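You operate a simulated robot arm through the tools that you are given. There is no shell and no other tool.

You are at the controls of a simulated robot arm. One attempt, no reset.

Task
File the green and the orange cube by the codes that the lit magnifier shows.
Fine: park the magnifier and leave its lamp on.
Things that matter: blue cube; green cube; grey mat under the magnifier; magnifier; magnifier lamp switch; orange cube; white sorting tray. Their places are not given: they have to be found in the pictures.

Only the result counts: the job must be done as asked and must still hold three seconds after the hand-in. Knocking over, shifting, dropping, spilling or breaking anything else fails it.

Robot
A 6-joint arm with a two-finger parallel gripper, fixed in place. Base frame: the origin is on the floor under the middle of its stand, x ahead of it, y to its left, z up; the work surface is at about z = 0.86. Readings come in m, degrees, newtons and seconds.
It reaches about 1.066 m from its shoulder. Its first joint turns from -166.0 to 166.0 degrees. Payload 3.91 kg.
The tool frame sits at the grasp point between the pads (the TCP): z along the fingers, y along the line on which they close. The tips reach 0.03 m beyond it. Largest opening 0.11 m; finger width 0.02, thickness 0.01; the body of the gripper, 0.048 by 0.112 m, starts 0.055 m behind the TCP.
Orientation is that of the tool frame in the base frame, as a unit quaternion [w, x, y, z]. With the fingers straight down and closing along the base's y, the tool's x points along the base's -x, its y along +y and its z along -z.

Tools
- The arm moves only by the tool step_arm. Its argument "commands" is a list of rows, each an object of numbers (a shift or turn left out is 0, a gripper value left out holds the last): "dx", "dy", "dz": the shift along the base's x, y, z in units of 300 mm (1.0 is 300 mm); "wx", "wy", "wz": the turn, a rotation vector about the base's x, y, z in units of 45 degrees (1.0 is 45 degrees); "gripper": the gripper command, from -1 (shut) to 1 (fully open), values between in proportion. In form: [{"dx": .., "dy": .., "dz": .., "wx": .., "wy": .., "wz": .., "gripper": ..}, ...]. A call has 1 to 20 rows; each row is the pose to reach, as a shift and turn from the pose commanded when the call began. A call with a number of a shift or a turn outside -1 to 1 is refused whole. Each row takes 0.2 s and may step no farther than 0.05 m and 8.6 degrees from the row before; otherwise, or with a gripper value out of range, the whole call is refused. Where a pose cannot be reached the arm comes as near as it can. A force on the tool above 90 N (or 10 N above the force at the start of the call, whichever is more), or a blocked arm, ends the call early, and 0.2 s more pass. The fingers move at their own pace (about 0.153 m/s each) and stop on an object; they squeeze with about 44 N. The grip force told is the motor's: it shows also when the fingers shut on nothing. Time passes only in rows, and 0.2 s behind the last, so rows that repeat a pose let the fingers close. It gives the time, the measured TCP pose, the force on the tool (base axes), the opening and the grip force at its end, in the units of the frame above (readings bear some noise), with the torque about the TCP (base axes, N m) and any sound that the robot's microphone picked up.
- Cameras (640 x 400 px; columns grow to the right, rows downward): "scene" is fixed at [0.0481, 0.6502, 1.4672]; the picture's right is [-0.66, -0.75, 0.00], its down [-0.41, 0.36, -0.84] and it looks along [0.63, -0.56, -0.54] (base axes); focal length 314 px, centre (320, 200). "wrist" rides on the gripper at [0.072, 0.017, -0.103] in the tool frame; the picture's right is [-0.23, 0.97, 0.00], its down [-0.76, -0.18, -0.62] and it looks along [-0.61, -0.14, 0.78] (tool axes); focal length 222 px, centre (320, 200).
- capture(camera): a new picture of that camera. The clock stands still meanwhile.
- point_at(camera, pixels): for up to 12 pixels [column, row] of the newest picture of that camera ("zoom" is the newest enlarged one), the place [x, y, z] in the base frame of the surface seen there, good to about 0.002 m. The clock stands still meanwhile.
- zoom(camera, box): a new picture of the part [left, top, right, bottom] of that camera's present view, enlarged. The clock stands still meanwhile.
- close_job(): hands the job in; it is judged then, once.

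Open the gripper and draw the arm clear of the work before you hand the job in, unless the task says otherwise.

The tools are called by a JSON object that holds its "name" and its "arguments". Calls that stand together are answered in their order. step_arm: Moves the arm, as the interface text tells. Its arguments: {"type":"object","properties":{"commands":{"type":"array"}},"required":["commands"]} The other tools are called the same way: capture (camera) takes a picture; point_at (camera, pixels) gives the place of the surface under pixels of a picture; zoom (camera, box) takes an enlarged picture of a part of a camera's view; close_job () hands the job in.

At the start:

```text
time_s: 0.0
tcp_pos: [0.5058, 0.1547, 1.2597]
ee_rot: [0.0, 0.0, 1.0, 0.0]
wrist_force: [0.1, -0.2, -0.6]
moment: [-0.02, -0.01, -0.03]
opening: 0.1099
grasp_force: 0.1
```

scene: 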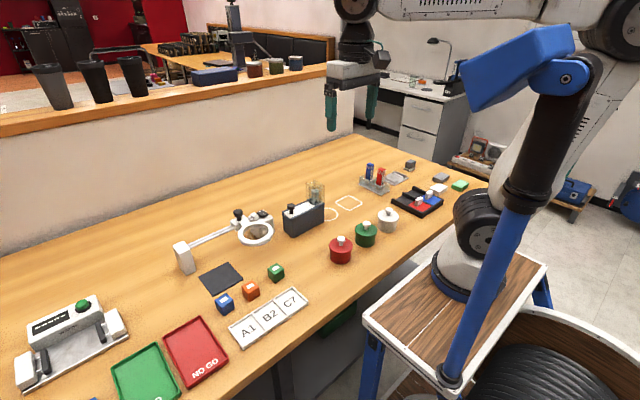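
wrist: 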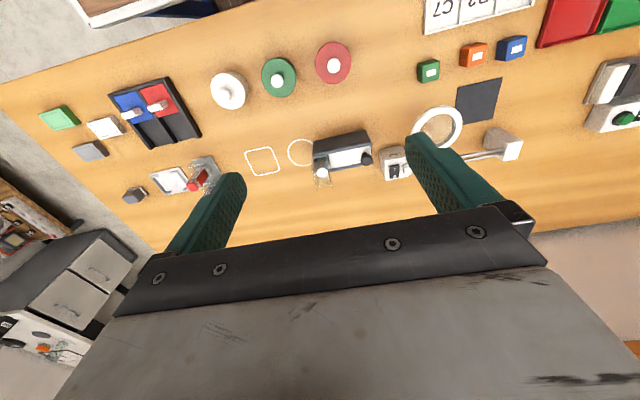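

The scene picture shows the magnifier (around pixel 225,235), the grey mat (220,278), the cubes (225,303; 251,291; 276,272) and the tray with A1/B2/C7 (270,317). I zoom in on those for detail.

{"name": "zoom", "arguments": {"camera": "scene", "box": [160, 190, 320, 290]}}

{"name": "zoom", "arguments": {"camera": "scene", "box": [190, 250, 318, 350]}}

{"name": "zoom", "arguments": {"camera": "wrist", "box": [370, 0, 640, 190]}}

```text
4.00 times, centred on (240, 240) of scene
```

zoom: 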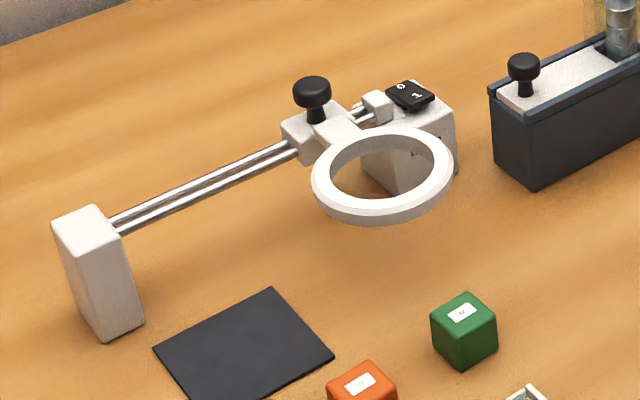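

```text
4.00 times, centred on (254, 300) of scene
```

zoom: 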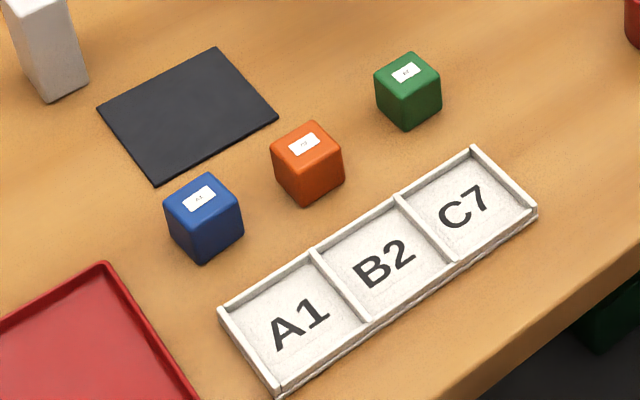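

```text
2.11 times, centred on (505, 95) of wrist
```

zoom: 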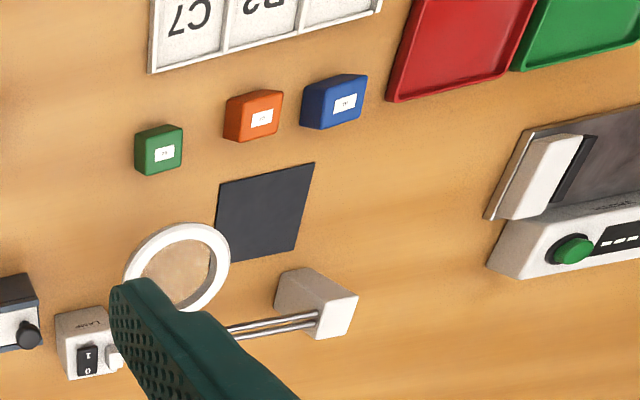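

The labels on the cubes are tiny. I zoom far in on each one to see whether anything can be read and get positions of the rig.

{"name": "zoom", "arguments": {"camera": "scene", "box": [214, 290, 238, 305]}}

{"name": "zoom", "arguments": {"camera": "scene", "box": [239, 278, 263, 293]}}

{"name": "zoom", "arguments": {"camera": "scene", "box": [264, 260, 288, 275]}}

{"name": "zoom", "arguments": {"camera": "scene", "box": [224, 204, 280, 239]}}

```text
16.00 times, centred on (226, 298) of scene
```

zoom: 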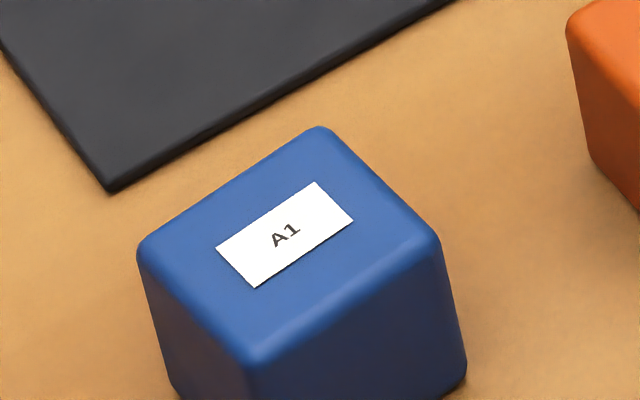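

```text
16.00 times, centred on (251, 286) of scene
```

zoom: 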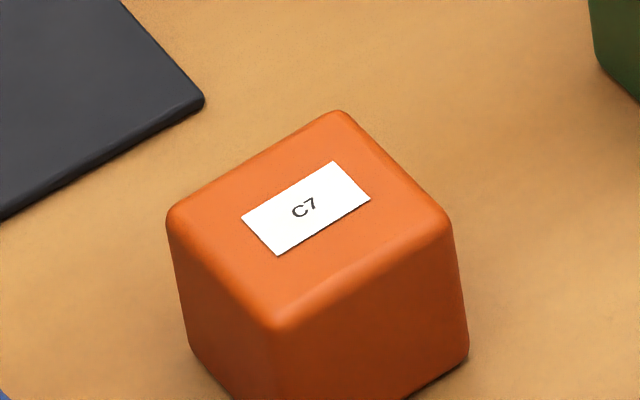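

```text
16.00 times, centred on (276, 268) of scene
```

zoom: 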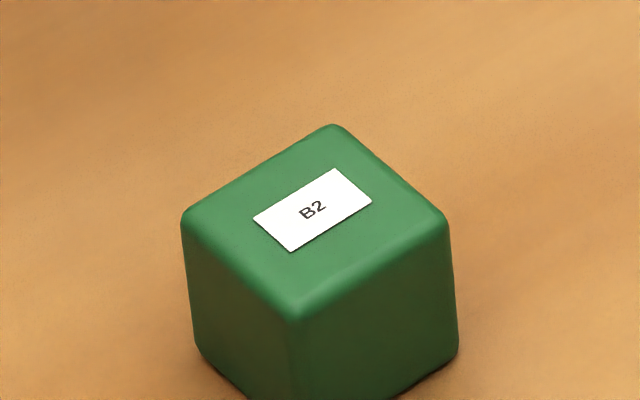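

```text
11.43 times, centred on (252, 222) of scene
```

zoom: 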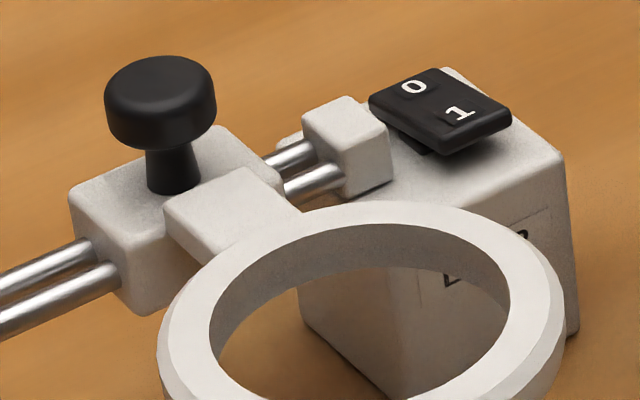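

The tiny prints seem to read blue A1, orange C7, green B2, but the job asks for what the lit magnifier shows, so I will check with it. First I measure the rig: mat corners, knob, ring, switch, posts, from the scene view.

{"name": "zoom", "arguments": {"camera": "scene", "box": [160, 190, 320, 290]}}

{"name": "point_at", "arguments": {"camera": "zoom", "pixels": [[312, 92], [350, 135], [425, 133], [320, 195], [447, 170], [380, 215], [400, 88], [420, 100], [378, 105], [85, 225], [155, 350], [272, 290]]}}

{"name": "point_at", "arguments": {"camera": "scene", "pixels": [[243, 277], [214, 296], [220, 279], [225, 299], [250, 287], [276, 268], [250, 330], [269, 317], [290, 303], [308, 302], [230, 324], [238, 346]]}}

```text
4.00 times, centred on (240, 240) of scene
```

zoom: 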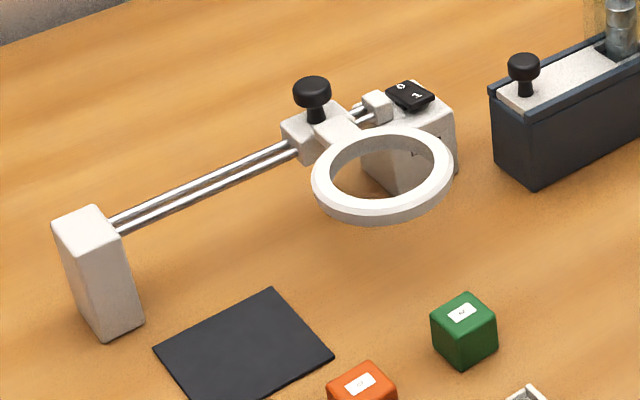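

```text
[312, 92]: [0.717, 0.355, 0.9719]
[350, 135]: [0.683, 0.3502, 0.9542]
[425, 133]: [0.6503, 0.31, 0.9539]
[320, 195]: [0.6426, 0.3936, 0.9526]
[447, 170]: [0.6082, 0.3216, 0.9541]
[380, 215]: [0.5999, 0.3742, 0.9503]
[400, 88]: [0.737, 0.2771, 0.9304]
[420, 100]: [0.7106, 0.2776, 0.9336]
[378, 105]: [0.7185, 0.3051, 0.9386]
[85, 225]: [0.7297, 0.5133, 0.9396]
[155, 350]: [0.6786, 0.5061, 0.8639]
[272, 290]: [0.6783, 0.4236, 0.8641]
```

```text
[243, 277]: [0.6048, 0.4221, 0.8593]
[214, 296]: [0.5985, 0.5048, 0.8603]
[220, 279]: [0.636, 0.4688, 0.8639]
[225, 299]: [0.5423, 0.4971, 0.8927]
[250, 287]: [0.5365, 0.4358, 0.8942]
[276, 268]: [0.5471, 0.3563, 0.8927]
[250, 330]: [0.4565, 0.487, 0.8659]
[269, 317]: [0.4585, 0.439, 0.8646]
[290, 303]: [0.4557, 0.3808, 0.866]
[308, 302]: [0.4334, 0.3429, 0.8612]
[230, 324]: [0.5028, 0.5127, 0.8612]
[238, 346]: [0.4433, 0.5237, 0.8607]
```

Rail runs along y at x≈0.725; the ring centre is near (0.628, 0.354), the mat centre near (0.64, 0.464). I now check the neighbouring dark box/glass heights near pixel (303,215) and finer detail on the switch and knob before moving.

{"name": "point_at", "arguments": {"camera": "scene", "pixels": [[316, 183], [316, 192], [310, 185], [324, 184], [291, 208], [300, 207], [284, 214], [324, 203], [303, 235], [296, 214]]}}

{"name": "zoom", "arguments": {"camera": "scene", "box": [224, 204, 280, 239]}}

{"name": "point_at", "arguments": {"camera": "zoom", "pixels": [[160, 80], [110, 100], [212, 95], [172, 185], [240, 140], [120, 210], [410, 90], [462, 112], [385, 100], [500, 115], [430, 145], [345, 115]]}}

```text
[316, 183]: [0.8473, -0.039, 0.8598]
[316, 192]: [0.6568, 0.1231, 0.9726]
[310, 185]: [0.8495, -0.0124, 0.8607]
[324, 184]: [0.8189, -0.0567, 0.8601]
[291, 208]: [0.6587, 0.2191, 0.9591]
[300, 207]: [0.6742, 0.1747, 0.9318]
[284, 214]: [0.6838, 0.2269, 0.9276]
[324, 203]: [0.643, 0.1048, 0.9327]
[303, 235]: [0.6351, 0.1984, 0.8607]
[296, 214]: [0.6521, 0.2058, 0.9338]
```

```text
11.43 times, centred on (252, 222) of scene
```

zoom: 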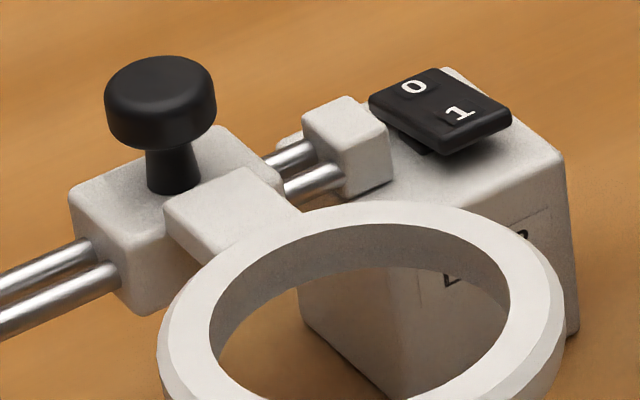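

```text
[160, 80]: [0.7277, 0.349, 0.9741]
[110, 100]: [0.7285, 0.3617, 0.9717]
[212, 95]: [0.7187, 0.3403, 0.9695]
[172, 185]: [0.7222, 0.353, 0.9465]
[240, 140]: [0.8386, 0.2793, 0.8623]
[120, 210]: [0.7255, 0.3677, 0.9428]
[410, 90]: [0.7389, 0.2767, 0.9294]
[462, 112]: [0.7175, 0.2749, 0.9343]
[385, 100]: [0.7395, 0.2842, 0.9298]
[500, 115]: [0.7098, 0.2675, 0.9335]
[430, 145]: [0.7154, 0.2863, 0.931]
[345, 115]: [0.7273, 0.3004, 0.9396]
```

Rocker spans x≈0.707–0.747 at y≈0.276 with the "1" end (x≈0.712) raised, so the lamp is off; the neighbouring box tops out at about 0.97. I close the gripper and move above the switch's "1" end at a safe height.

{"name": "step_arm", "arguments": {"commands": [{"dx": 0.114, "dy": 0.066, "dz": 0, "gripper": -1}, {"dx": 0.228, "dy": 0.132, "dz": 0, "gripper": -1}, {"dx": 0.342, "dy": 0.198, "dz": 0, "gripper": -1}, {"dx": 0.456, "dy": 0.264, "dz": 0, "gripper": -1}, {"dx": 0.57, "dy": 0.33, "dz": 0, "gripper": -1}, {"dx": 0.684, "dy": 0.394, "dz": 0, "gripper": -1}, {"dx": 0.684, "dy": 0.394, "dz": -0.14, "gripper": -1}, {"dx": 0.684, "dy": 0.394, "dz": -0.28, "gripper": -1}, {"dx": 0.684, "dy": 0.394, "dz": -0.42, "gripper": -1}, {"dx": 0.684, "dy": 0.394, "dz": -0.56, "gripper": -1}, {"dx": 0.684, "dy": 0.394, "dz": -0.7, "gripper": -1}, {"dx": 0.684, "dy": 0.394, "dz": -0.7, "gripper": -1}]}}

{"name": "capture", "arguments": {"camera": "wrist"}}

{"name": "capture", "arguments": {"camera": "scene"}}

```text
time_s: 2.6
tcp_pos: [0.712, 0.2695, 1.0486]
ee_rot: [0.0, 0.0, 1.0, 0.001]
wrist_force: [-0.6, -0.5, -0.7]
moment: [-0.02, 0.0, -0.02]
opening: 0.0
grasp_force: 38.3
```

```text
taken
```

wrist: 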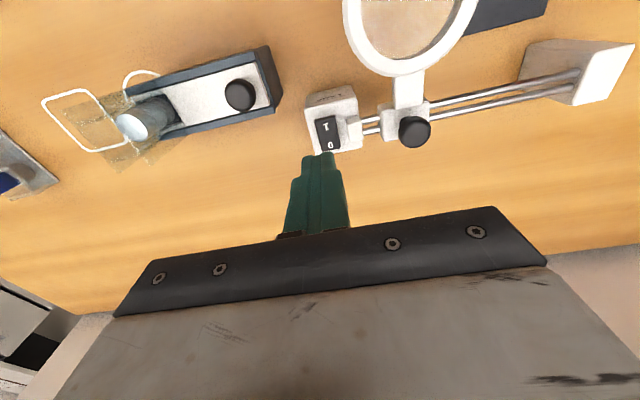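

```text
taken
```

scene: 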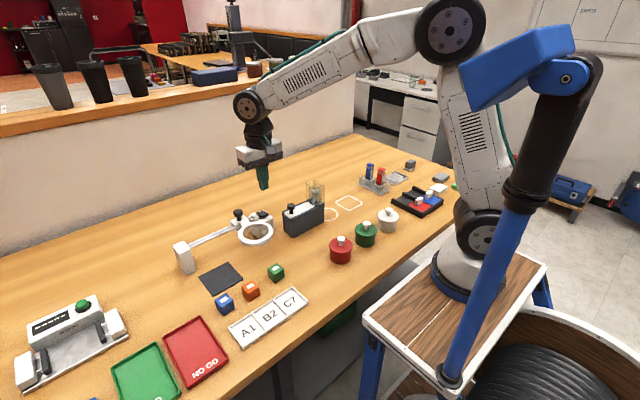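

The wrist picture shows the rocker at about (328,132) with "1" at (326,127) and "0" at (330,145). I zoom in there and measure it closely.

{"name": "zoom", "arguments": {"camera": "wrist", "box": [280, 70, 440, 170]}}

{"name": "point_at", "arguments": {"camera": "zoom", "pixels": [[185, 190], [150, 190], [220, 185], [155, 225], [200, 300], [180, 230], [290, 235], [310, 200], [535, 240], [480, 240], [590, 240], [535, 190]]}}

```text
4.00 times, centred on (360, 120) of wrist
```

zoom: 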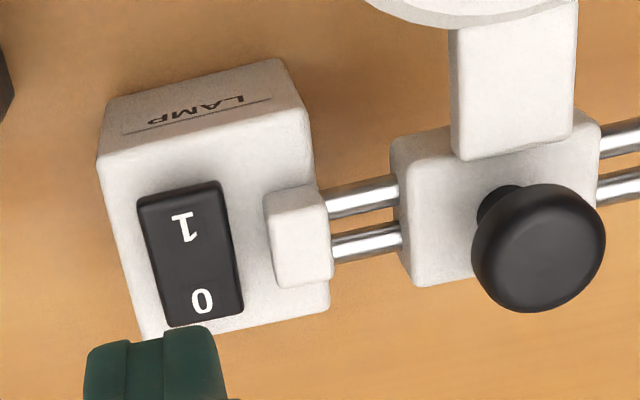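

```text
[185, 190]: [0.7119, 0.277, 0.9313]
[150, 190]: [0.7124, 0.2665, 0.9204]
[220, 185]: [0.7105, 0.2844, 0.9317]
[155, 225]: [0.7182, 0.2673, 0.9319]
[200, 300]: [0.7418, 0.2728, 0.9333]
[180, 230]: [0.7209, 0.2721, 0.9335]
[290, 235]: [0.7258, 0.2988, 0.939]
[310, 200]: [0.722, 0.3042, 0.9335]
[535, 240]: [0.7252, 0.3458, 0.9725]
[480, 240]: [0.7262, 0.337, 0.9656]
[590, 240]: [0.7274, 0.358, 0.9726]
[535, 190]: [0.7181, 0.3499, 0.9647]
```

The raised end is the "1" end at (0.712, 0.276), top about 0.932–0.934. I descend to just above it and check the pose reading.

{"name": "step_arm", "arguments": {"commands": [{"dx": 0.003, "dy": 0.003, "dz": -0.09, "gripper": -1}, {"dx": 0.003, "dy": 0.003, "dz": -0.17, "gripper": -1}, {"dx": 0.003, "dy": 0.003, "dz": -0.23, "gripper": -1}, {"dx": 0.003, "dy": 0.003, "dz": -0.23, "gripper": -1}, {"dx": 0.003, "dy": 0.003, "dz": -0.23, "gripper": -1}]}}

{"name": "capture", "arguments": {"camera": "wrist"}}

{"name": "zoom", "arguments": {"camera": "scene", "box": [224, 180, 304, 240]}}

```text
time_s: 3.8
tcp_pos: [0.7129, 0.272, 0.9816]
ee_rot: [0.0, 0.0, 1.0, 0.0]
wrist_force: [-0.2, -0.1, -0.5]
moment: [0.02, 0.01, 0.0]
opening: 0.0002
grasp_force: 37.9
```

```text
taken
```

wrist: 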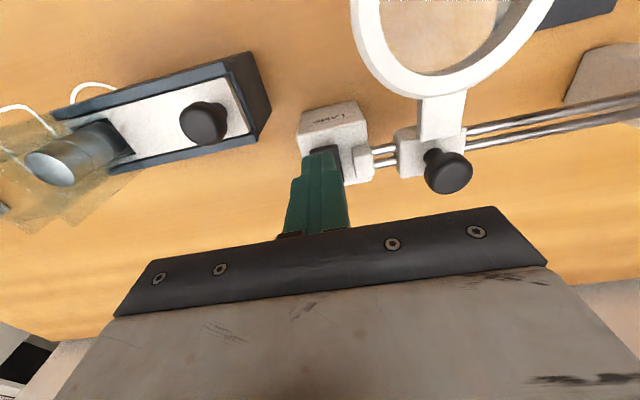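

```text
6.67 times, centred on (264, 210) of scene
```

zoom: 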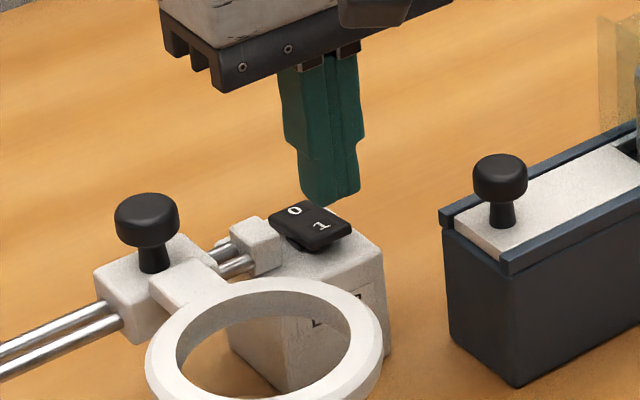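

The fingertips hover about 17 mm over the "1" end. I press down in small steps, watching the force and sound.

{"name": "step_arm", "arguments": {"commands": [{"dx": 0, "dy": 0, "dz": -0.03, "gripper": -1}, {"dz": -0.048, "gripper": -1}, {"dz": -0.055, "gripper": -1}, {"dz": -0.062, "gripper": -1}, {"dz": -0.068, "gripper": -1}, {"dz": -0.072, "gripper": -1}]}}

{"name": "zoom", "arguments": {"camera": "scene", "box": [224, 180, 304, 240]}}

```text
time_s: 5.2
tcp_pos: [0.7122, 0.2727, 0.9604]
ee_rot: [0.001, 0.0, 1.0, 0.0]
wrist_force: [-0.8, -1.0, 8.1]
moment: [-0.06, -0.07, 0.08]
opening: 0.0004
grasp_force: 37.7
heard: click
```

```text
6.67 times, centred on (264, 210) of scene
```

zoom: 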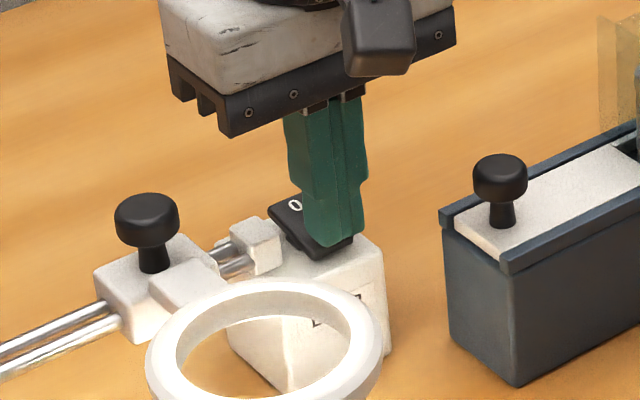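

A click was heard and the ring is now bright inside, with the "0" end of the rocker up. I lift off to z≈1.1 and verify the lamp stays on.

{"name": "step_arm", "arguments": {"commands": [{"dz": 0.05, "gripper": -1}, {"dz": 0.2, "gripper": -1}, {"dz": 0.35, "gripper": -1}, {"dz": 0.48, "gripper": -1}, {"dz": 0.48, "gripper": -1}]}}

{"name": "zoom", "arguments": {"camera": "scene", "box": [180, 190, 304, 270]}}

{"name": "capture", "arguments": {"camera": "wrist"}}

```text
time_s: 6.4
tcp_pos: [0.7126, 0.2713, 1.1033]
ee_rot: [0.0, 0.0, 1.0, 0.0]
wrist_force: [-0.2, -0.4, -0.8]
moment: [0.01, -0.03, 0.0]
opening: 0.0002
grasp_force: 37.3
```

```text
5.00 times, centred on (242, 230) of scene
```

zoom: 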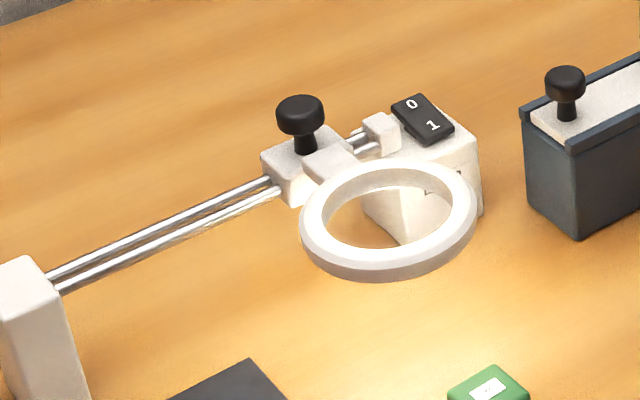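

```text
taken
```

wrist: 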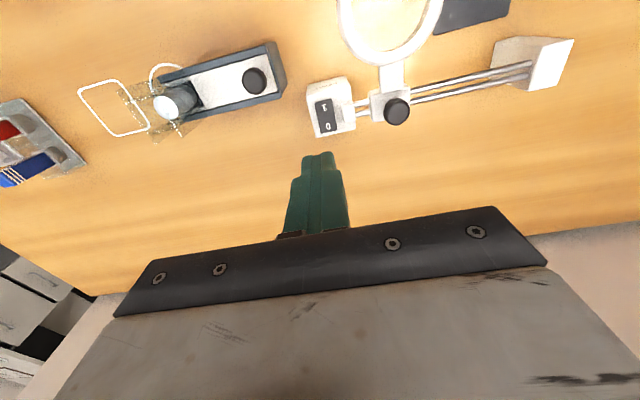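

The lamp is lit and stays on (rocker "1" end down). Next I open the gripper partly and hover near the green cube at about (0.547, 0.356) to measure it from the wrist camera.

{"name": "step_arm", "arguments": {"commands": [{"dx": -0.14, "dy": 0.07, "dz": 0, "gripper": 0.2}, {"dx": -0.28, "dy": 0.14, "dz": 0, "gripper": 0.2}, {"dx": -0.42, "dy": 0.2, "dz": 0, "gripper": 0.2}, {"dx": -0.557, "dy": 0.274, "dz": 0, "gripper": 0.2}, {"dx": -0.557, "dy": 0.274, "dz": -0.077, "gripper": 0.2}, {"dx": -0.557, "dy": 0.274, "dz": -0.077, "gripper": 0.2}]}}

{"name": "capture", "arguments": {"camera": "wrist"}}

{"name": "zoom", "arguments": {"camera": "scene", "box": [180, 210, 320, 300]}}

```text
time_s: 7.8
tcp_pos: [0.5451, 0.355, 1.081]
ee_rot: [-0.001, 0.0, 1.0, 0.0]
wrist_force: [-0.6, 0.0, 0.1]
moment: [-0.01, 0.0, 0.0]
opening: 0.0662
grasp_force: 0.1
```

```text
taken
```

wrist: 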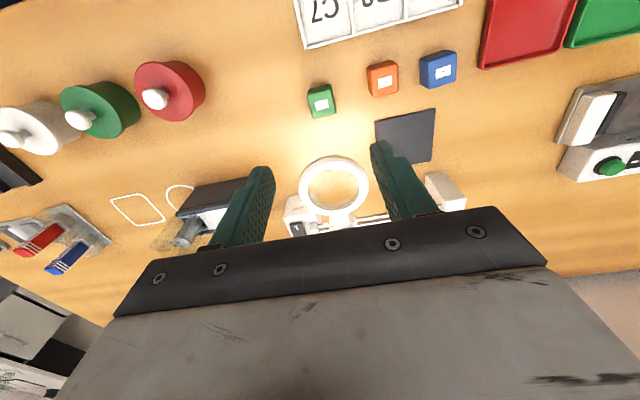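

```text
4.44 times, centred on (250, 255) of scene
```

zoom: 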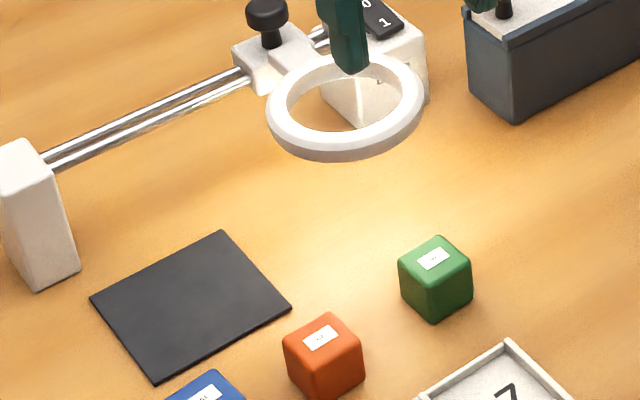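

The green cube's top appears at wrist pixel (321,103). I zoom in there and on the other two cubes, mat and tray to measure edges.

{"name": "zoom", "arguments": {"camera": "wrist", "box": [280, 50, 480, 170]}}

{"name": "point_at", "arguments": {"camera": "zoom", "pixels": [[98, 138], [162, 125], [112, 205], [172, 192], [133, 168], [130, 115], [325, 90], [300, 55], [358, 40], [512, 68], [410, 285], [320, 245]]}}

{"name": "point_at", "arguments": {"camera": "wrist", "pixels": [[434, 110], [376, 121], [378, 158], [430, 160], [333, 187], [301, 187], [367, 180], [333, 158], [340, 213], [304, 46], [462, 3], [383, 20]]}}

```text
3.20 times, centred on (380, 110) of wrist
```

zoom: 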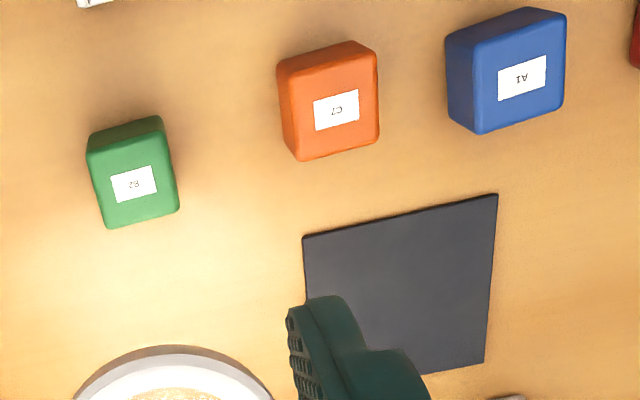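

```text
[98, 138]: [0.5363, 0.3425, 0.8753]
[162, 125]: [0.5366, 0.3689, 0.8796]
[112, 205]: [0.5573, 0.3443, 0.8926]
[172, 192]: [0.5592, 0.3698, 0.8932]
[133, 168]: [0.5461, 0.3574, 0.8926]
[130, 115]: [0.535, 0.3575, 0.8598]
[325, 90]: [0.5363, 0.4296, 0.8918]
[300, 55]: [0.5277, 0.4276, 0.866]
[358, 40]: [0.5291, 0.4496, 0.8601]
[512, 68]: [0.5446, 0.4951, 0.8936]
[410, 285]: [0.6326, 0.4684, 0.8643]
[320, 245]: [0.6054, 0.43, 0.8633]
```

```text
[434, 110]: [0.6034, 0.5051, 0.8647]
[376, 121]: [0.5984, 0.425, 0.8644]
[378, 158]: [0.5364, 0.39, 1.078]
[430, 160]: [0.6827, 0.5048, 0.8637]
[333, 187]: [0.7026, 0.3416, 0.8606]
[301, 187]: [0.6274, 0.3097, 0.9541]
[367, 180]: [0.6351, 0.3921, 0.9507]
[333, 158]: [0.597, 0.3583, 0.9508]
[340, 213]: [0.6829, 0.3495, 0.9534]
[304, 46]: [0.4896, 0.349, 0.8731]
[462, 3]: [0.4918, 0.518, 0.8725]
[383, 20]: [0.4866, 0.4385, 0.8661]
```

Green cube: centre about (0.548, 0.357), ~32 mm wide, top 0.893. I descend with a 66 mm opening (outer fingers at y≈0.400, clear of orange at ≥0.419) and close on it.

{"name": "step_arm", "arguments": {"commands": [{"dx": 0.01, "dy": 0.004, "dz": -0.15, "gripper": 0.2}, {"dx": 0.01, "dy": 0.004, "dz": -0.3, "gripper": 0.2}, {"dx": 0.01, "dy": 0.004, "dz": -0.45, "gripper": 0.2}, {"dx": 0.01, "dy": 0.004, "dz": -0.55, "gripper": 0.2}, {"dx": 0.01, "dy": 0.004, "dz": -0.615, "gripper": 0.2}, {"dx": 0.01, "dy": 0.004, "dz": -0.615, "gripper": 0.2}, {"dx": 0.01, "dy": 0.004, "dz": -0.615, "gripper": 0.2}]}}

{"name": "capture", "arguments": {"camera": "wrist"}}

{"name": "zoom", "arguments": {"camera": "scene", "box": [200, 210, 340, 300]}}

```text
time_s: 9.4
tcp_pos: [0.548, 0.3553, 0.8952]
ee_rot: [-0.001, 0.001, 1.0, 0.0]
wrist_force: [0.5, 0.6, -0.2]
moment: [0.04, 0.0, 0.0]
opening: 0.0659
grasp_force: 0.0
```

```text
taken
```

wrist: 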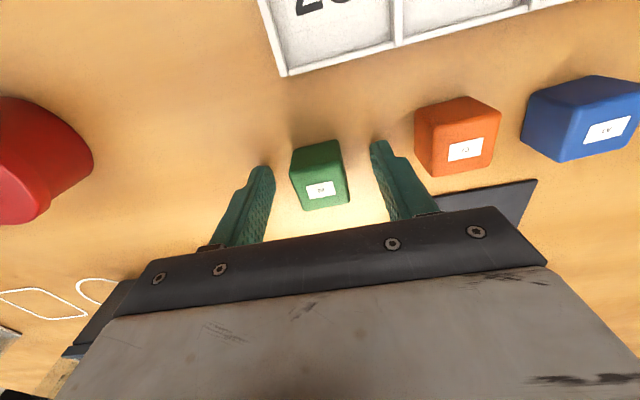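

```text
4.44 times, centred on (270, 255) of scene
```

zoom: 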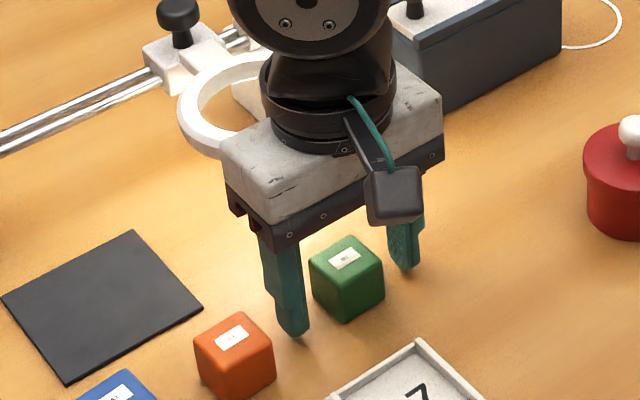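

The green cube sits between the fingertips (wrist px 260 and 385, cube at 290–348). I close the fingers on it.

{"name": "step_arm", "arguments": {"commands": [{"gripper": -0.3}, {"gripper": -0.6}, {"gripper": -1}, {"gripper": -1}, {"gripper": -1}]}}

{"name": "capture", "arguments": {"camera": "wrist"}}

```text
time_s: 10.6
tcp_pos: [0.5491, 0.3551, 0.8958]
ee_rot: [0.0, 0.0, 1.0, 0.0]
wrist_force: [-0.2, -0.3, -0.8]
moment: [0.01, 0.0, -0.03]
opening: 0.0303
grasp_force: 43.6
```

```text
taken
```

wrist: 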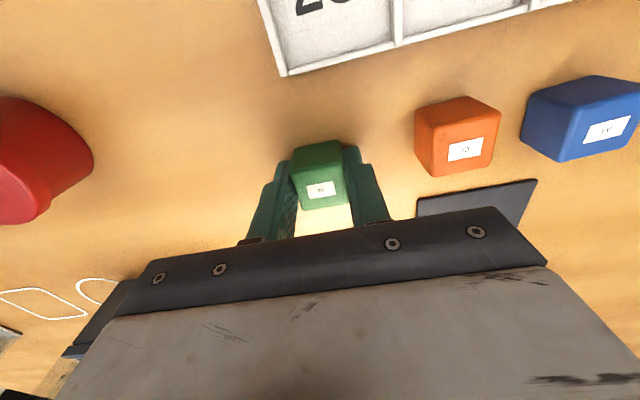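

Grip is firm at 30 mm opening. I lift to z≈1.055, carry the cube over the mat centre (0.641, 0.465), and stop above it to check.

{"name": "step_arm", "arguments": {"commands": [{"dz": 0.1, "gripper": -1}, {"dz": 0.24, "gripper": -1}, {"dz": 0.38, "gripper": -1}, {"dz": 0.53, "gripper": -1}, {"dx": 0.1, "dy": 0.12, "dz": 0.53, "gripper": -1}, {"dx": 0.2, "dy": 0.24, "dz": 0.53, "gripper": -1}, {"dx": 0.311, "dy": 0.36, "dz": 0.53, "gripper": -1}, {"dx": 0.311, "dy": 0.36, "dz": 0.4, "gripper": -1}, {"dx": 0.311, "dy": 0.36, "dz": 0.27, "gripper": -1}, {"dx": 0.311, "dy": 0.36, "dz": 0.15, "gripper": -1}, {"dx": 0.311, "dy": 0.36, "dz": 0.15, "gripper": -1}]}}

{"name": "capture", "arguments": {"camera": "wrist"}}

{"name": "zoom", "arguments": {"camera": "scene", "box": [160, 190, 320, 290]}}

```text
time_s: 13.0
tcp_pos: [0.6414, 0.4648, 0.9386]
ee_rot: [0.001, 0.0, 1.0, 0.0]
wrist_force: [0.0, 0.3, 0.1]
moment: [0.0, -0.04, 0.0]
opening: 0.0304
grasp_force: 43.5
```

```text
taken
```

wrist: 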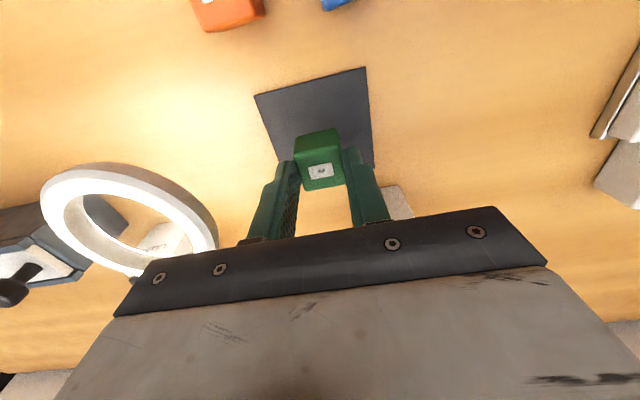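

```text
4.00 times, centred on (240, 240) of scene
```

zoom: 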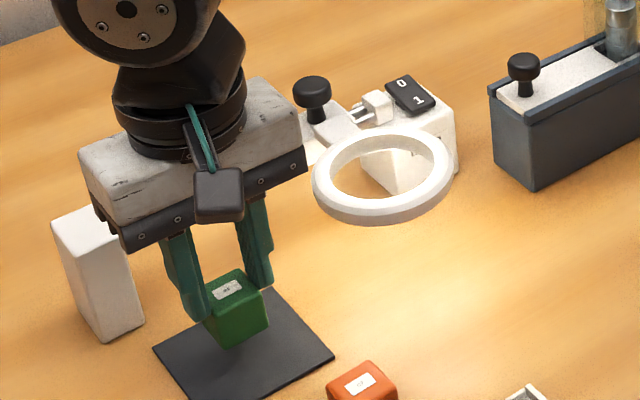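

The cube is centred above the mat and the gripper body clears the ring. I lower it gently onto the mat, then open the fingers partway.

{"name": "step_arm", "arguments": {"commands": [{"dz": -0.05, "gripper": -1}, {"dz": -0.1, "gripper": -1}, {"dz": -0.12, "gripper": -1}, {"dz": -0.135, "gripper": -1}, {"dz": -0.135, "gripper": -1}, {"dz": -0.135, "gripper": -0.3}, {"dz": -0.135, "gripper": 0.1}, {"dz": -0.135, "gripper": 0.1}]}}

{"name": "capture", "arguments": {"camera": "wrist"}}

{"name": "zoom", "arguments": {"camera": "scene", "box": [160, 190, 320, 290]}}

```text
time_s: 14.8
tcp_pos: [0.6421, 0.4647, 0.8996]
ee_rot: [0.0, -0.001, 1.0, 0.0]
wrist_force: [0.4, -0.1, 0.3]
moment: [0.0, -0.03, 0.0]
opening: 0.0607
grasp_force: 0.0
```

```text
taken
```

wrist: 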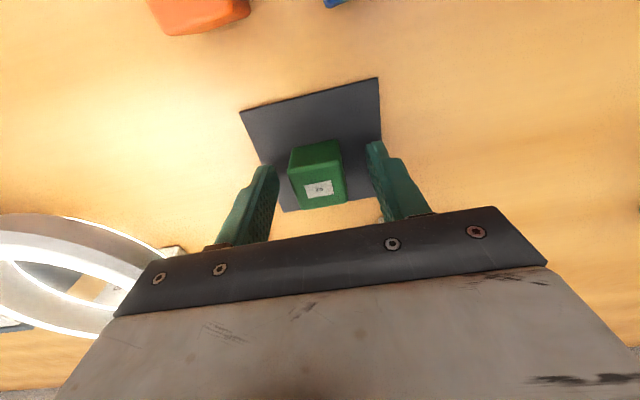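

```text
4.00 times, centred on (240, 240) of scene
```

zoom: 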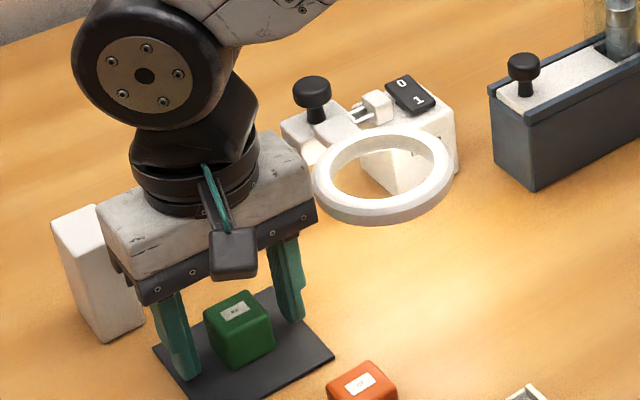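

The green cube rests on the mat. I rise straight up and move over the magnifier's knob at about (0.726, 0.350) to measure it.

{"name": "step_arm", "arguments": {"commands": [{"dz": 0.12, "gripper": 0.1}, {"dz": 0.27, "gripper": 0.1}, {"dz": 0.42, "gripper": 0.1}, {"dz": 0.58, "gripper": 0.1}, {"dx": 0.09, "dy": -0.12, "dz": 0.58, "gripper": 0.1}, {"dx": 0.18, "dy": -0.24, "dz": 0.58, "gripper": 0.1}, {"dx": 0.283, "dy": -0.383, "dz": 0.58, "gripper": 0.1}, {"dx": 0.283, "dy": -0.383, "dz": 0.45, "gripper": 0.1}, {"dx": 0.283, "dy": -0.383, "dz": 0.45, "gripper": 0.1}]}}

{"name": "capture", "arguments": {"camera": "wrist"}}

{"name": "zoom", "arguments": {"camera": "scene", "box": [160, 190, 320, 290]}}

```text
refused: row 7 steps farther than a row can; nothing moved
```

```text
taken
```

wrist: 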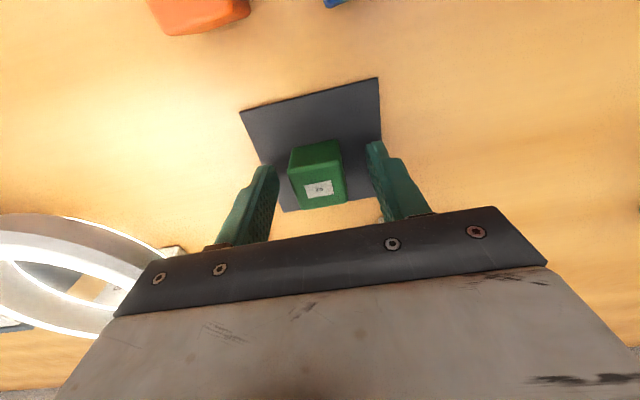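

```text
4.00 times, centred on (240, 240) of scene
```

zoom: 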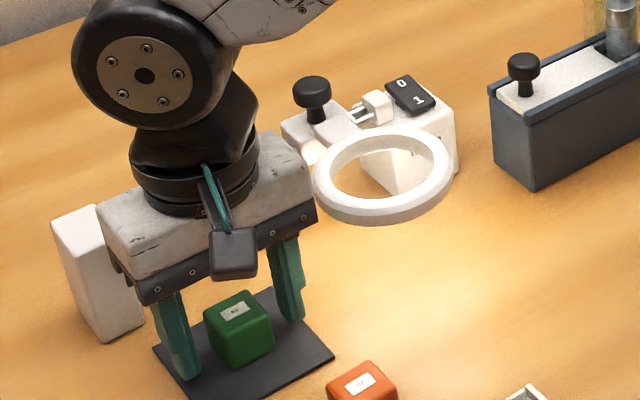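

The call was refused for an over-long row 7; nothing moved. I resend it with smaller lateral steps.

{"name": "step_arm", "arguments": {"commands": [{"dz": 0.12, "gripper": 0.1}, {"dz": 0.27, "gripper": 0.1}, {"dz": 0.42, "gripper": 0.1}, {"dz": 0.58, "gripper": 0.1}, {"dx": 0.07, "dy": -0.095, "dz": 0.58, "gripper": 0.1}, {"dx": 0.14, "dy": -0.19, "dz": 0.58, "gripper": 0.1}, {"dx": 0.21, "dy": -0.285, "dz": 0.58, "gripper": 0.1}, {"dx": 0.283, "dy": -0.383, "dz": 0.58, "gripper": 0.1}, {"dx": 0.283, "dy": -0.383, "dz": 0.45, "gripper": 0.1}, {"dx": 0.283, "dy": -0.383, "dz": 0.45, "gripper": 0.1}]}}

{"name": "capture", "arguments": {"camera": "wrist"}}

{"name": "zoom", "arguments": {"camera": "scene", "box": [160, 190, 320, 290]}}

```text
time_s: 17.0
tcp_pos: [0.7283, 0.35, 1.0347]
ee_rot: [0.0, 0.0, 1.0, 0.0]
wrist_force: [0.0, 0.1, -0.1]
moment: [-0.01, 0.02, 0.02]
opening: 0.0606
grasp_force: 0.1
```

```text
taken
```

wrist: 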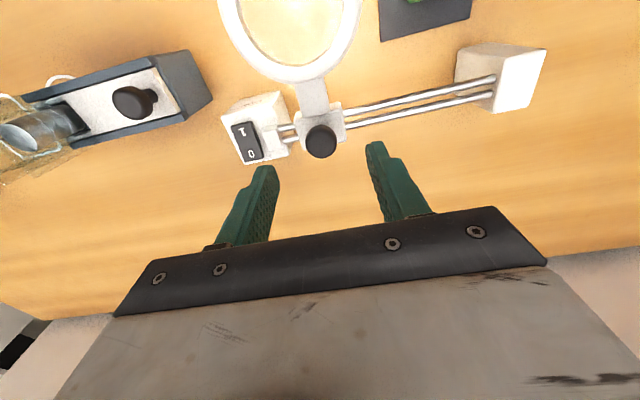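

```text
4.00 times, centred on (240, 240) of scene
```

zoom: 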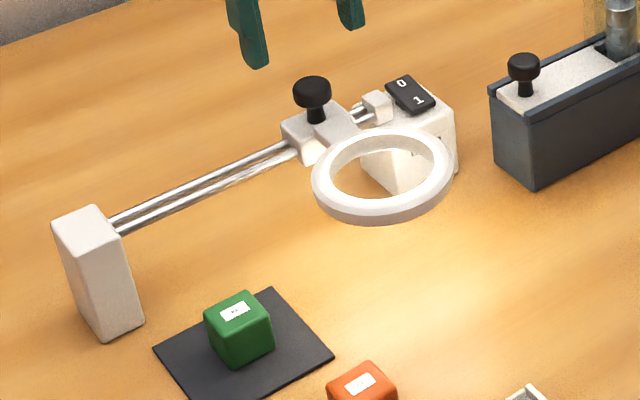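

I measure the knob's edges (wrist px around (320,142)), carriage, and bar from this closer wrist view.

{"name": "zoom", "arguments": {"camera": "wrist", "box": [240, 80, 400, 180]}}

{"name": "point_at", "arguments": {"camera": "wrist", "pixels": [[320, 142], [306, 143], [335, 141], [321, 127], [322, 156], [310, 92], [305, 113], [335, 110], [490, 55], [494, 85], [276, 135], [298, 118]]}}

```text
4.00 times, centred on (320, 130) of wrist
```

zoom: 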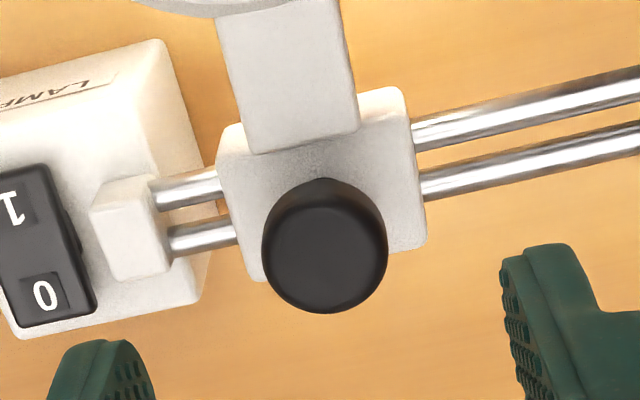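

```text
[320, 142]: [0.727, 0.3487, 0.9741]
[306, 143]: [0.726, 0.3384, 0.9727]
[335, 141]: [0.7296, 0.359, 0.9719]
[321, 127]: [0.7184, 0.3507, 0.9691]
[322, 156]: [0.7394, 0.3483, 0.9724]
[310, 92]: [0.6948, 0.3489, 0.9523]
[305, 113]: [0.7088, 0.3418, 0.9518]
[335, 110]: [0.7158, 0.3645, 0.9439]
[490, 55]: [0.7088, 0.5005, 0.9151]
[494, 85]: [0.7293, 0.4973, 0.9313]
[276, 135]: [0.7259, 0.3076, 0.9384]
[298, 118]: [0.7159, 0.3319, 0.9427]
```

Knob centre is about (0.728, 0.349), radius ~11 mm, top 0.974; carriage top is 0.944. I lower so that fingertips stay at ≈0.956 around the knob cap, then close gently.

{"name": "step_arm", "arguments": {"commands": [{"dx": 0.004, "dy": -0.003, "dz": -0.06, "gripper": 0.1}, {"dx": 0.004, "dy": -0.003, "dz": -0.12, "gripper": 0.1}, {"dx": 0.004, "dy": -0.003, "dz": -0.163, "gripper": 0.1}, {"dx": 0.004, "dy": -0.003, "dz": -0.163, "gripper": 0.1}, {"dx": 0.004, "dy": -0.003, "dz": -0.163, "gripper": -0.3}, {"dx": 0.004, "dy": -0.003, "dz": -0.163, "gripper": -0.6}, {"dx": 0.004, "dy": -0.003, "dz": -0.163, "gripper": -1}, {"dx": 0.004, "dy": -0.003, "dz": -0.163, "gripper": -1}]}}

{"name": "capture", "arguments": {"camera": "wrist"}}

{"name": "zoom", "arguments": {"camera": "scene", "box": [160, 190, 320, 290]}}

```text
time_s: 18.8
tcp_pos: [0.7273, 0.35, 0.9858]
ee_rot: [0.001, 0.0, 1.0, 0.001]
wrist_force: [3.4, 19.7, -2.0]
moment: [0.46, -0.2, 0.1]
opening: 0.0251
grasp_force: 45.1
```

```text
taken
```

wrist: 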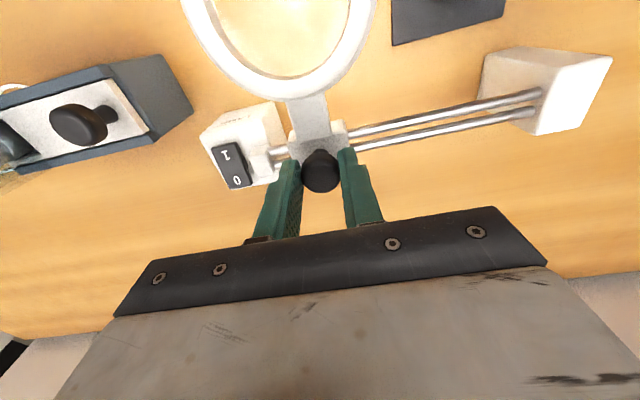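

```text
4.00 times, centred on (240, 240) of scene
```

zoom: 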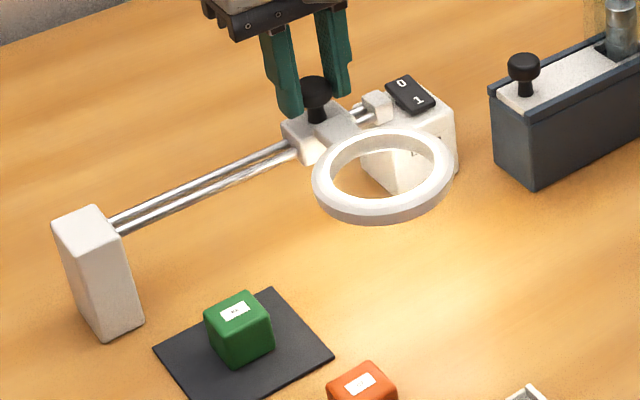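

The knob is gripped at 25 mm with a +y reaction of ~20 N (the carriage seems at its park stop). I now slide in small steps toward +y and watch the force.

{"name": "step_arm", "arguments": {"commands": [{"dy": 0.01, "gripper": -1}, {"dy": 0.02, "gripper": -1}, {"dy": 0.035, "gripper": -1}, {"dy": 0.05, "gripper": -1}]}}

{"name": "zoom", "arguments": {"camera": "scene", "box": [160, 190, 320, 290]}}

```text
time_s: 19.8
tcp_pos: [0.7272, 0.3621, 0.9851]
ee_rot: [0.001, 0.0, 1.0, 0.001]
wrist_force: [-1.0, -1.0, -0.8]
moment: [-0.04, 0.25, -0.03]
opening: 0.0251
grasp_force: 45.4
```

```text
4.00 times, centred on (240, 240) of scene
```

zoom: 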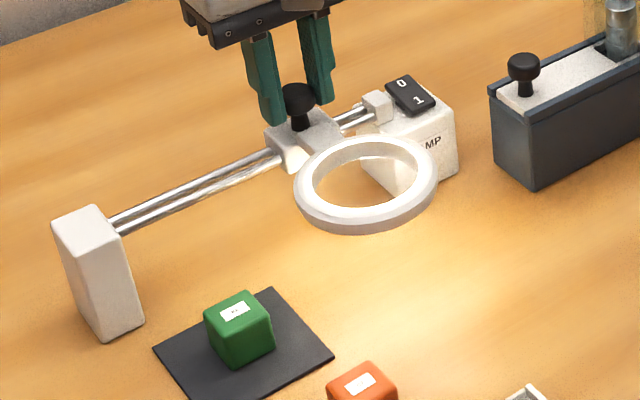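

The carriage slides freely (force ~1 N). I continue to y≈0.465 so the ring is over the mat.

{"name": "step_arm", "arguments": {"commands": [{"dy": 0.05, "gripper": -1}, {"dy": 0.1, "gripper": -1}, {"dy": 0.15, "gripper": -1}, {"dy": 0.2, "gripper": -1}, {"dy": 0.25, "gripper": -1}, {"dy": 0.3, "gripper": -1}, {"dy": 0.325, "gripper": -1}, {"dy": 0.335, "gripper": -1}, {"dy": 0.335, "gripper": -1}]}}

{"name": "zoom", "arguments": {"camera": "scene", "box": [160, 190, 320, 290]}}

{"name": "capture", "arguments": {"camera": "wrist"}}

```text
time_s: 21.8
tcp_pos: [0.7283, 0.4637, 0.9861]
ee_rot: [0.0, 0.0, 1.0, 0.0]
wrist_force: [-6.0, 1.3, -6.7]
moment: [0.06, 0.15, -0.05]
opening: 0.025
grasp_force: 44.2
```

```text
4.00 times, centred on (240, 240) of scene
```

zoom: 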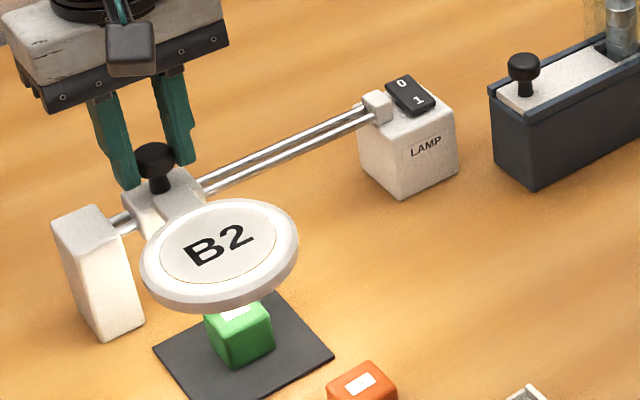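

```text
taken
```

wrist: 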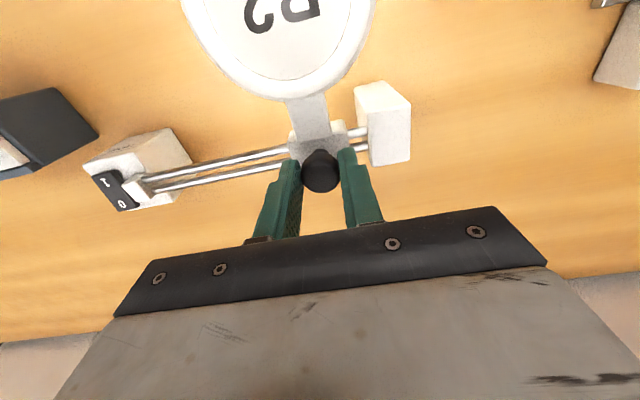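

The lit magnifier now clearly shows "B2" for the green cube. I slide the carriage back to its park position near y≈0.351, slowly at the end.

{"name": "step_arm", "arguments": {"commands": [{"dy": -0.05, "gripper": -1}, {"dy": -0.1, "gripper": -1}, {"dy": -0.15, "gripper": -1}, {"dy": -0.2, "gripper": -1}, {"dy": -0.25, "gripper": -1}, {"dy": -0.3, "gripper": -1}, {"dy": -0.34, "gripper": -1}, {"dy": -0.36, "gripper": -1}, {"dy": -0.37, "gripper": -1}, {"dy": -0.376, "gripper": -1}, {"dy": -0.376, "gripper": -1}]}}

{"name": "zoom", "arguments": {"camera": "scene", "box": [160, 190, 320, 290]}}

```text
time_s: 24.2
tcp_pos: [0.7277, 0.3498, 0.9859]
ee_rot: [0.0, 0.0, 1.0, 0.0]
wrist_force: [-6.2, -1.5, 1.2]
moment: [-0.02, 0.22, 0.01]
opening: 0.025
grasp_force: 44.6
```

```text
4.00 times, centred on (240, 240) of scene
```

zoom: 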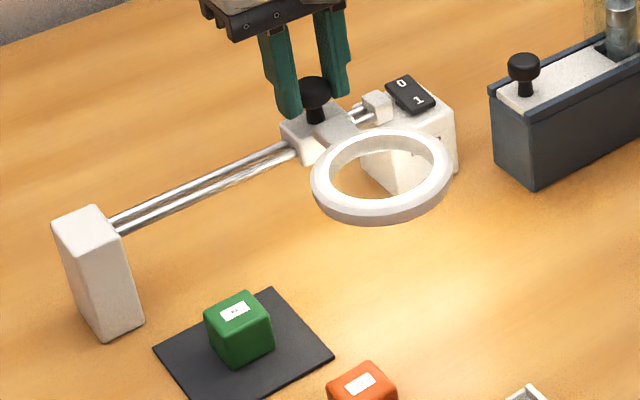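

The ring is back at its original place (compare px 312–453 in the first zoom). I nudge 1 mm, release the knob, rise, and go above the green cube on the mat.

{"name": "step_arm", "arguments": {"commands": [{"dy": -0.003, "gripper": -1}, {"dy": -0.003, "gripper": -0.5}, {"dy": -0.003, "gripper": 0}, {"dy": -0.003, "gripper": 0.1}, {"dy": -0.003, "gripper": 0.1}, {"dy": -0.003, "dz": 0.1, "gripper": 0.1}, {"dy": -0.003, "dz": 0.24, "gripper": 0.1}, {"dx": -0.072, "dy": 0.094, "dz": 0.25, "gripper": 0.1}, {"dx": -0.144, "dy": 0.188, "dz": 0.25, "gripper": 0.1}, {"dx": -0.216, "dy": 0.282, "dz": 0.25, "gripper": 0.1}, {"dx": -0.287, "dy": 0.376, "dz": 0.25, "gripper": 0.1}, {"dx": -0.287, "dy": 0.376, "dz": 0.12, "gripper": 0.1}, {"dx": -0.287, "dy": 0.376, "dz": 0, "gripper": 0.1}, {"dx": -0.287, "dy": 0.376, "dz": 0, "gripper": 0.1}]}}

{"name": "capture", "arguments": {"camera": "wrist"}}

{"name": "zoom", "arguments": {"camera": "scene", "box": [160, 190, 320, 290]}}

```text
time_s: 27.2
tcp_pos: [0.6431, 0.4634, 0.987]
ee_rot: [0.001, 0.001, 1.0, 0.0]
wrist_force: [-0.1, -0.9, -0.2]
moment: [0.01, -0.03, 0.0]
opening: 0.0606
grasp_force: 0.0
```

```text
taken
```

wrist: 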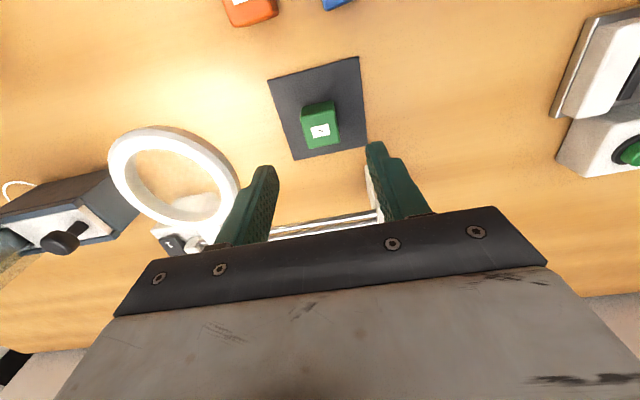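

```text
4.00 times, centred on (240, 240) of scene
```

zoom: 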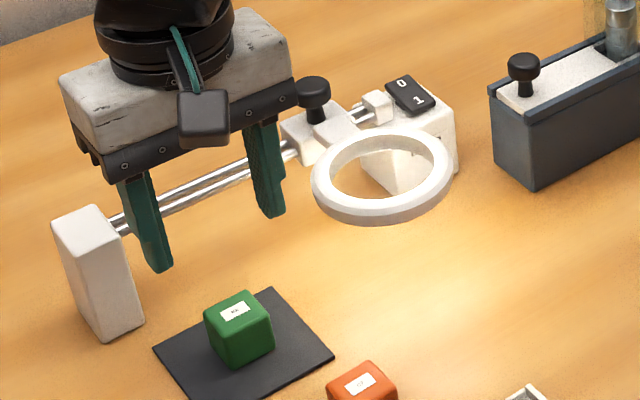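

The magnifier is parked and the green cube is directly below. I descend to TCP z≈0.908 (a higher grip, so the tips clear the tray walls later) and close.

{"name": "step_arm", "arguments": {"commands": [{"dz": -0.1, "gripper": 0.1}, {"dz": -0.2, "gripper": 0.1}, {"dz": -0.26, "gripper": 0.1}, {"dz": -0.26, "gripper": 0.1}, {"dz": -0.26, "gripper": -0.3}, {"dz": -0.26, "gripper": -0.6}, {"dz": -0.26, "gripper": -1}, {"dz": -0.26, "gripper": -1}, {"dz": -0.26, "gripper": -1}]}}

{"name": "capture", "arguments": {"camera": "wrist"}}

```text
time_s: 29.2
tcp_pos: [0.6416, 0.4625, 0.9093]
ee_rot: [0.001, 0.0, 1.0, 0.0]
wrist_force: [-0.1, 0.3, 0.7]
moment: [0.0, 0.02, -0.01]
opening: 0.0306
grasp_force: 44.0
```

```text
taken
```

wrist: 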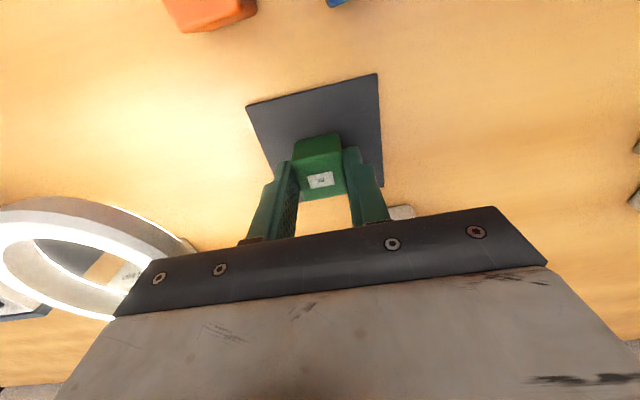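

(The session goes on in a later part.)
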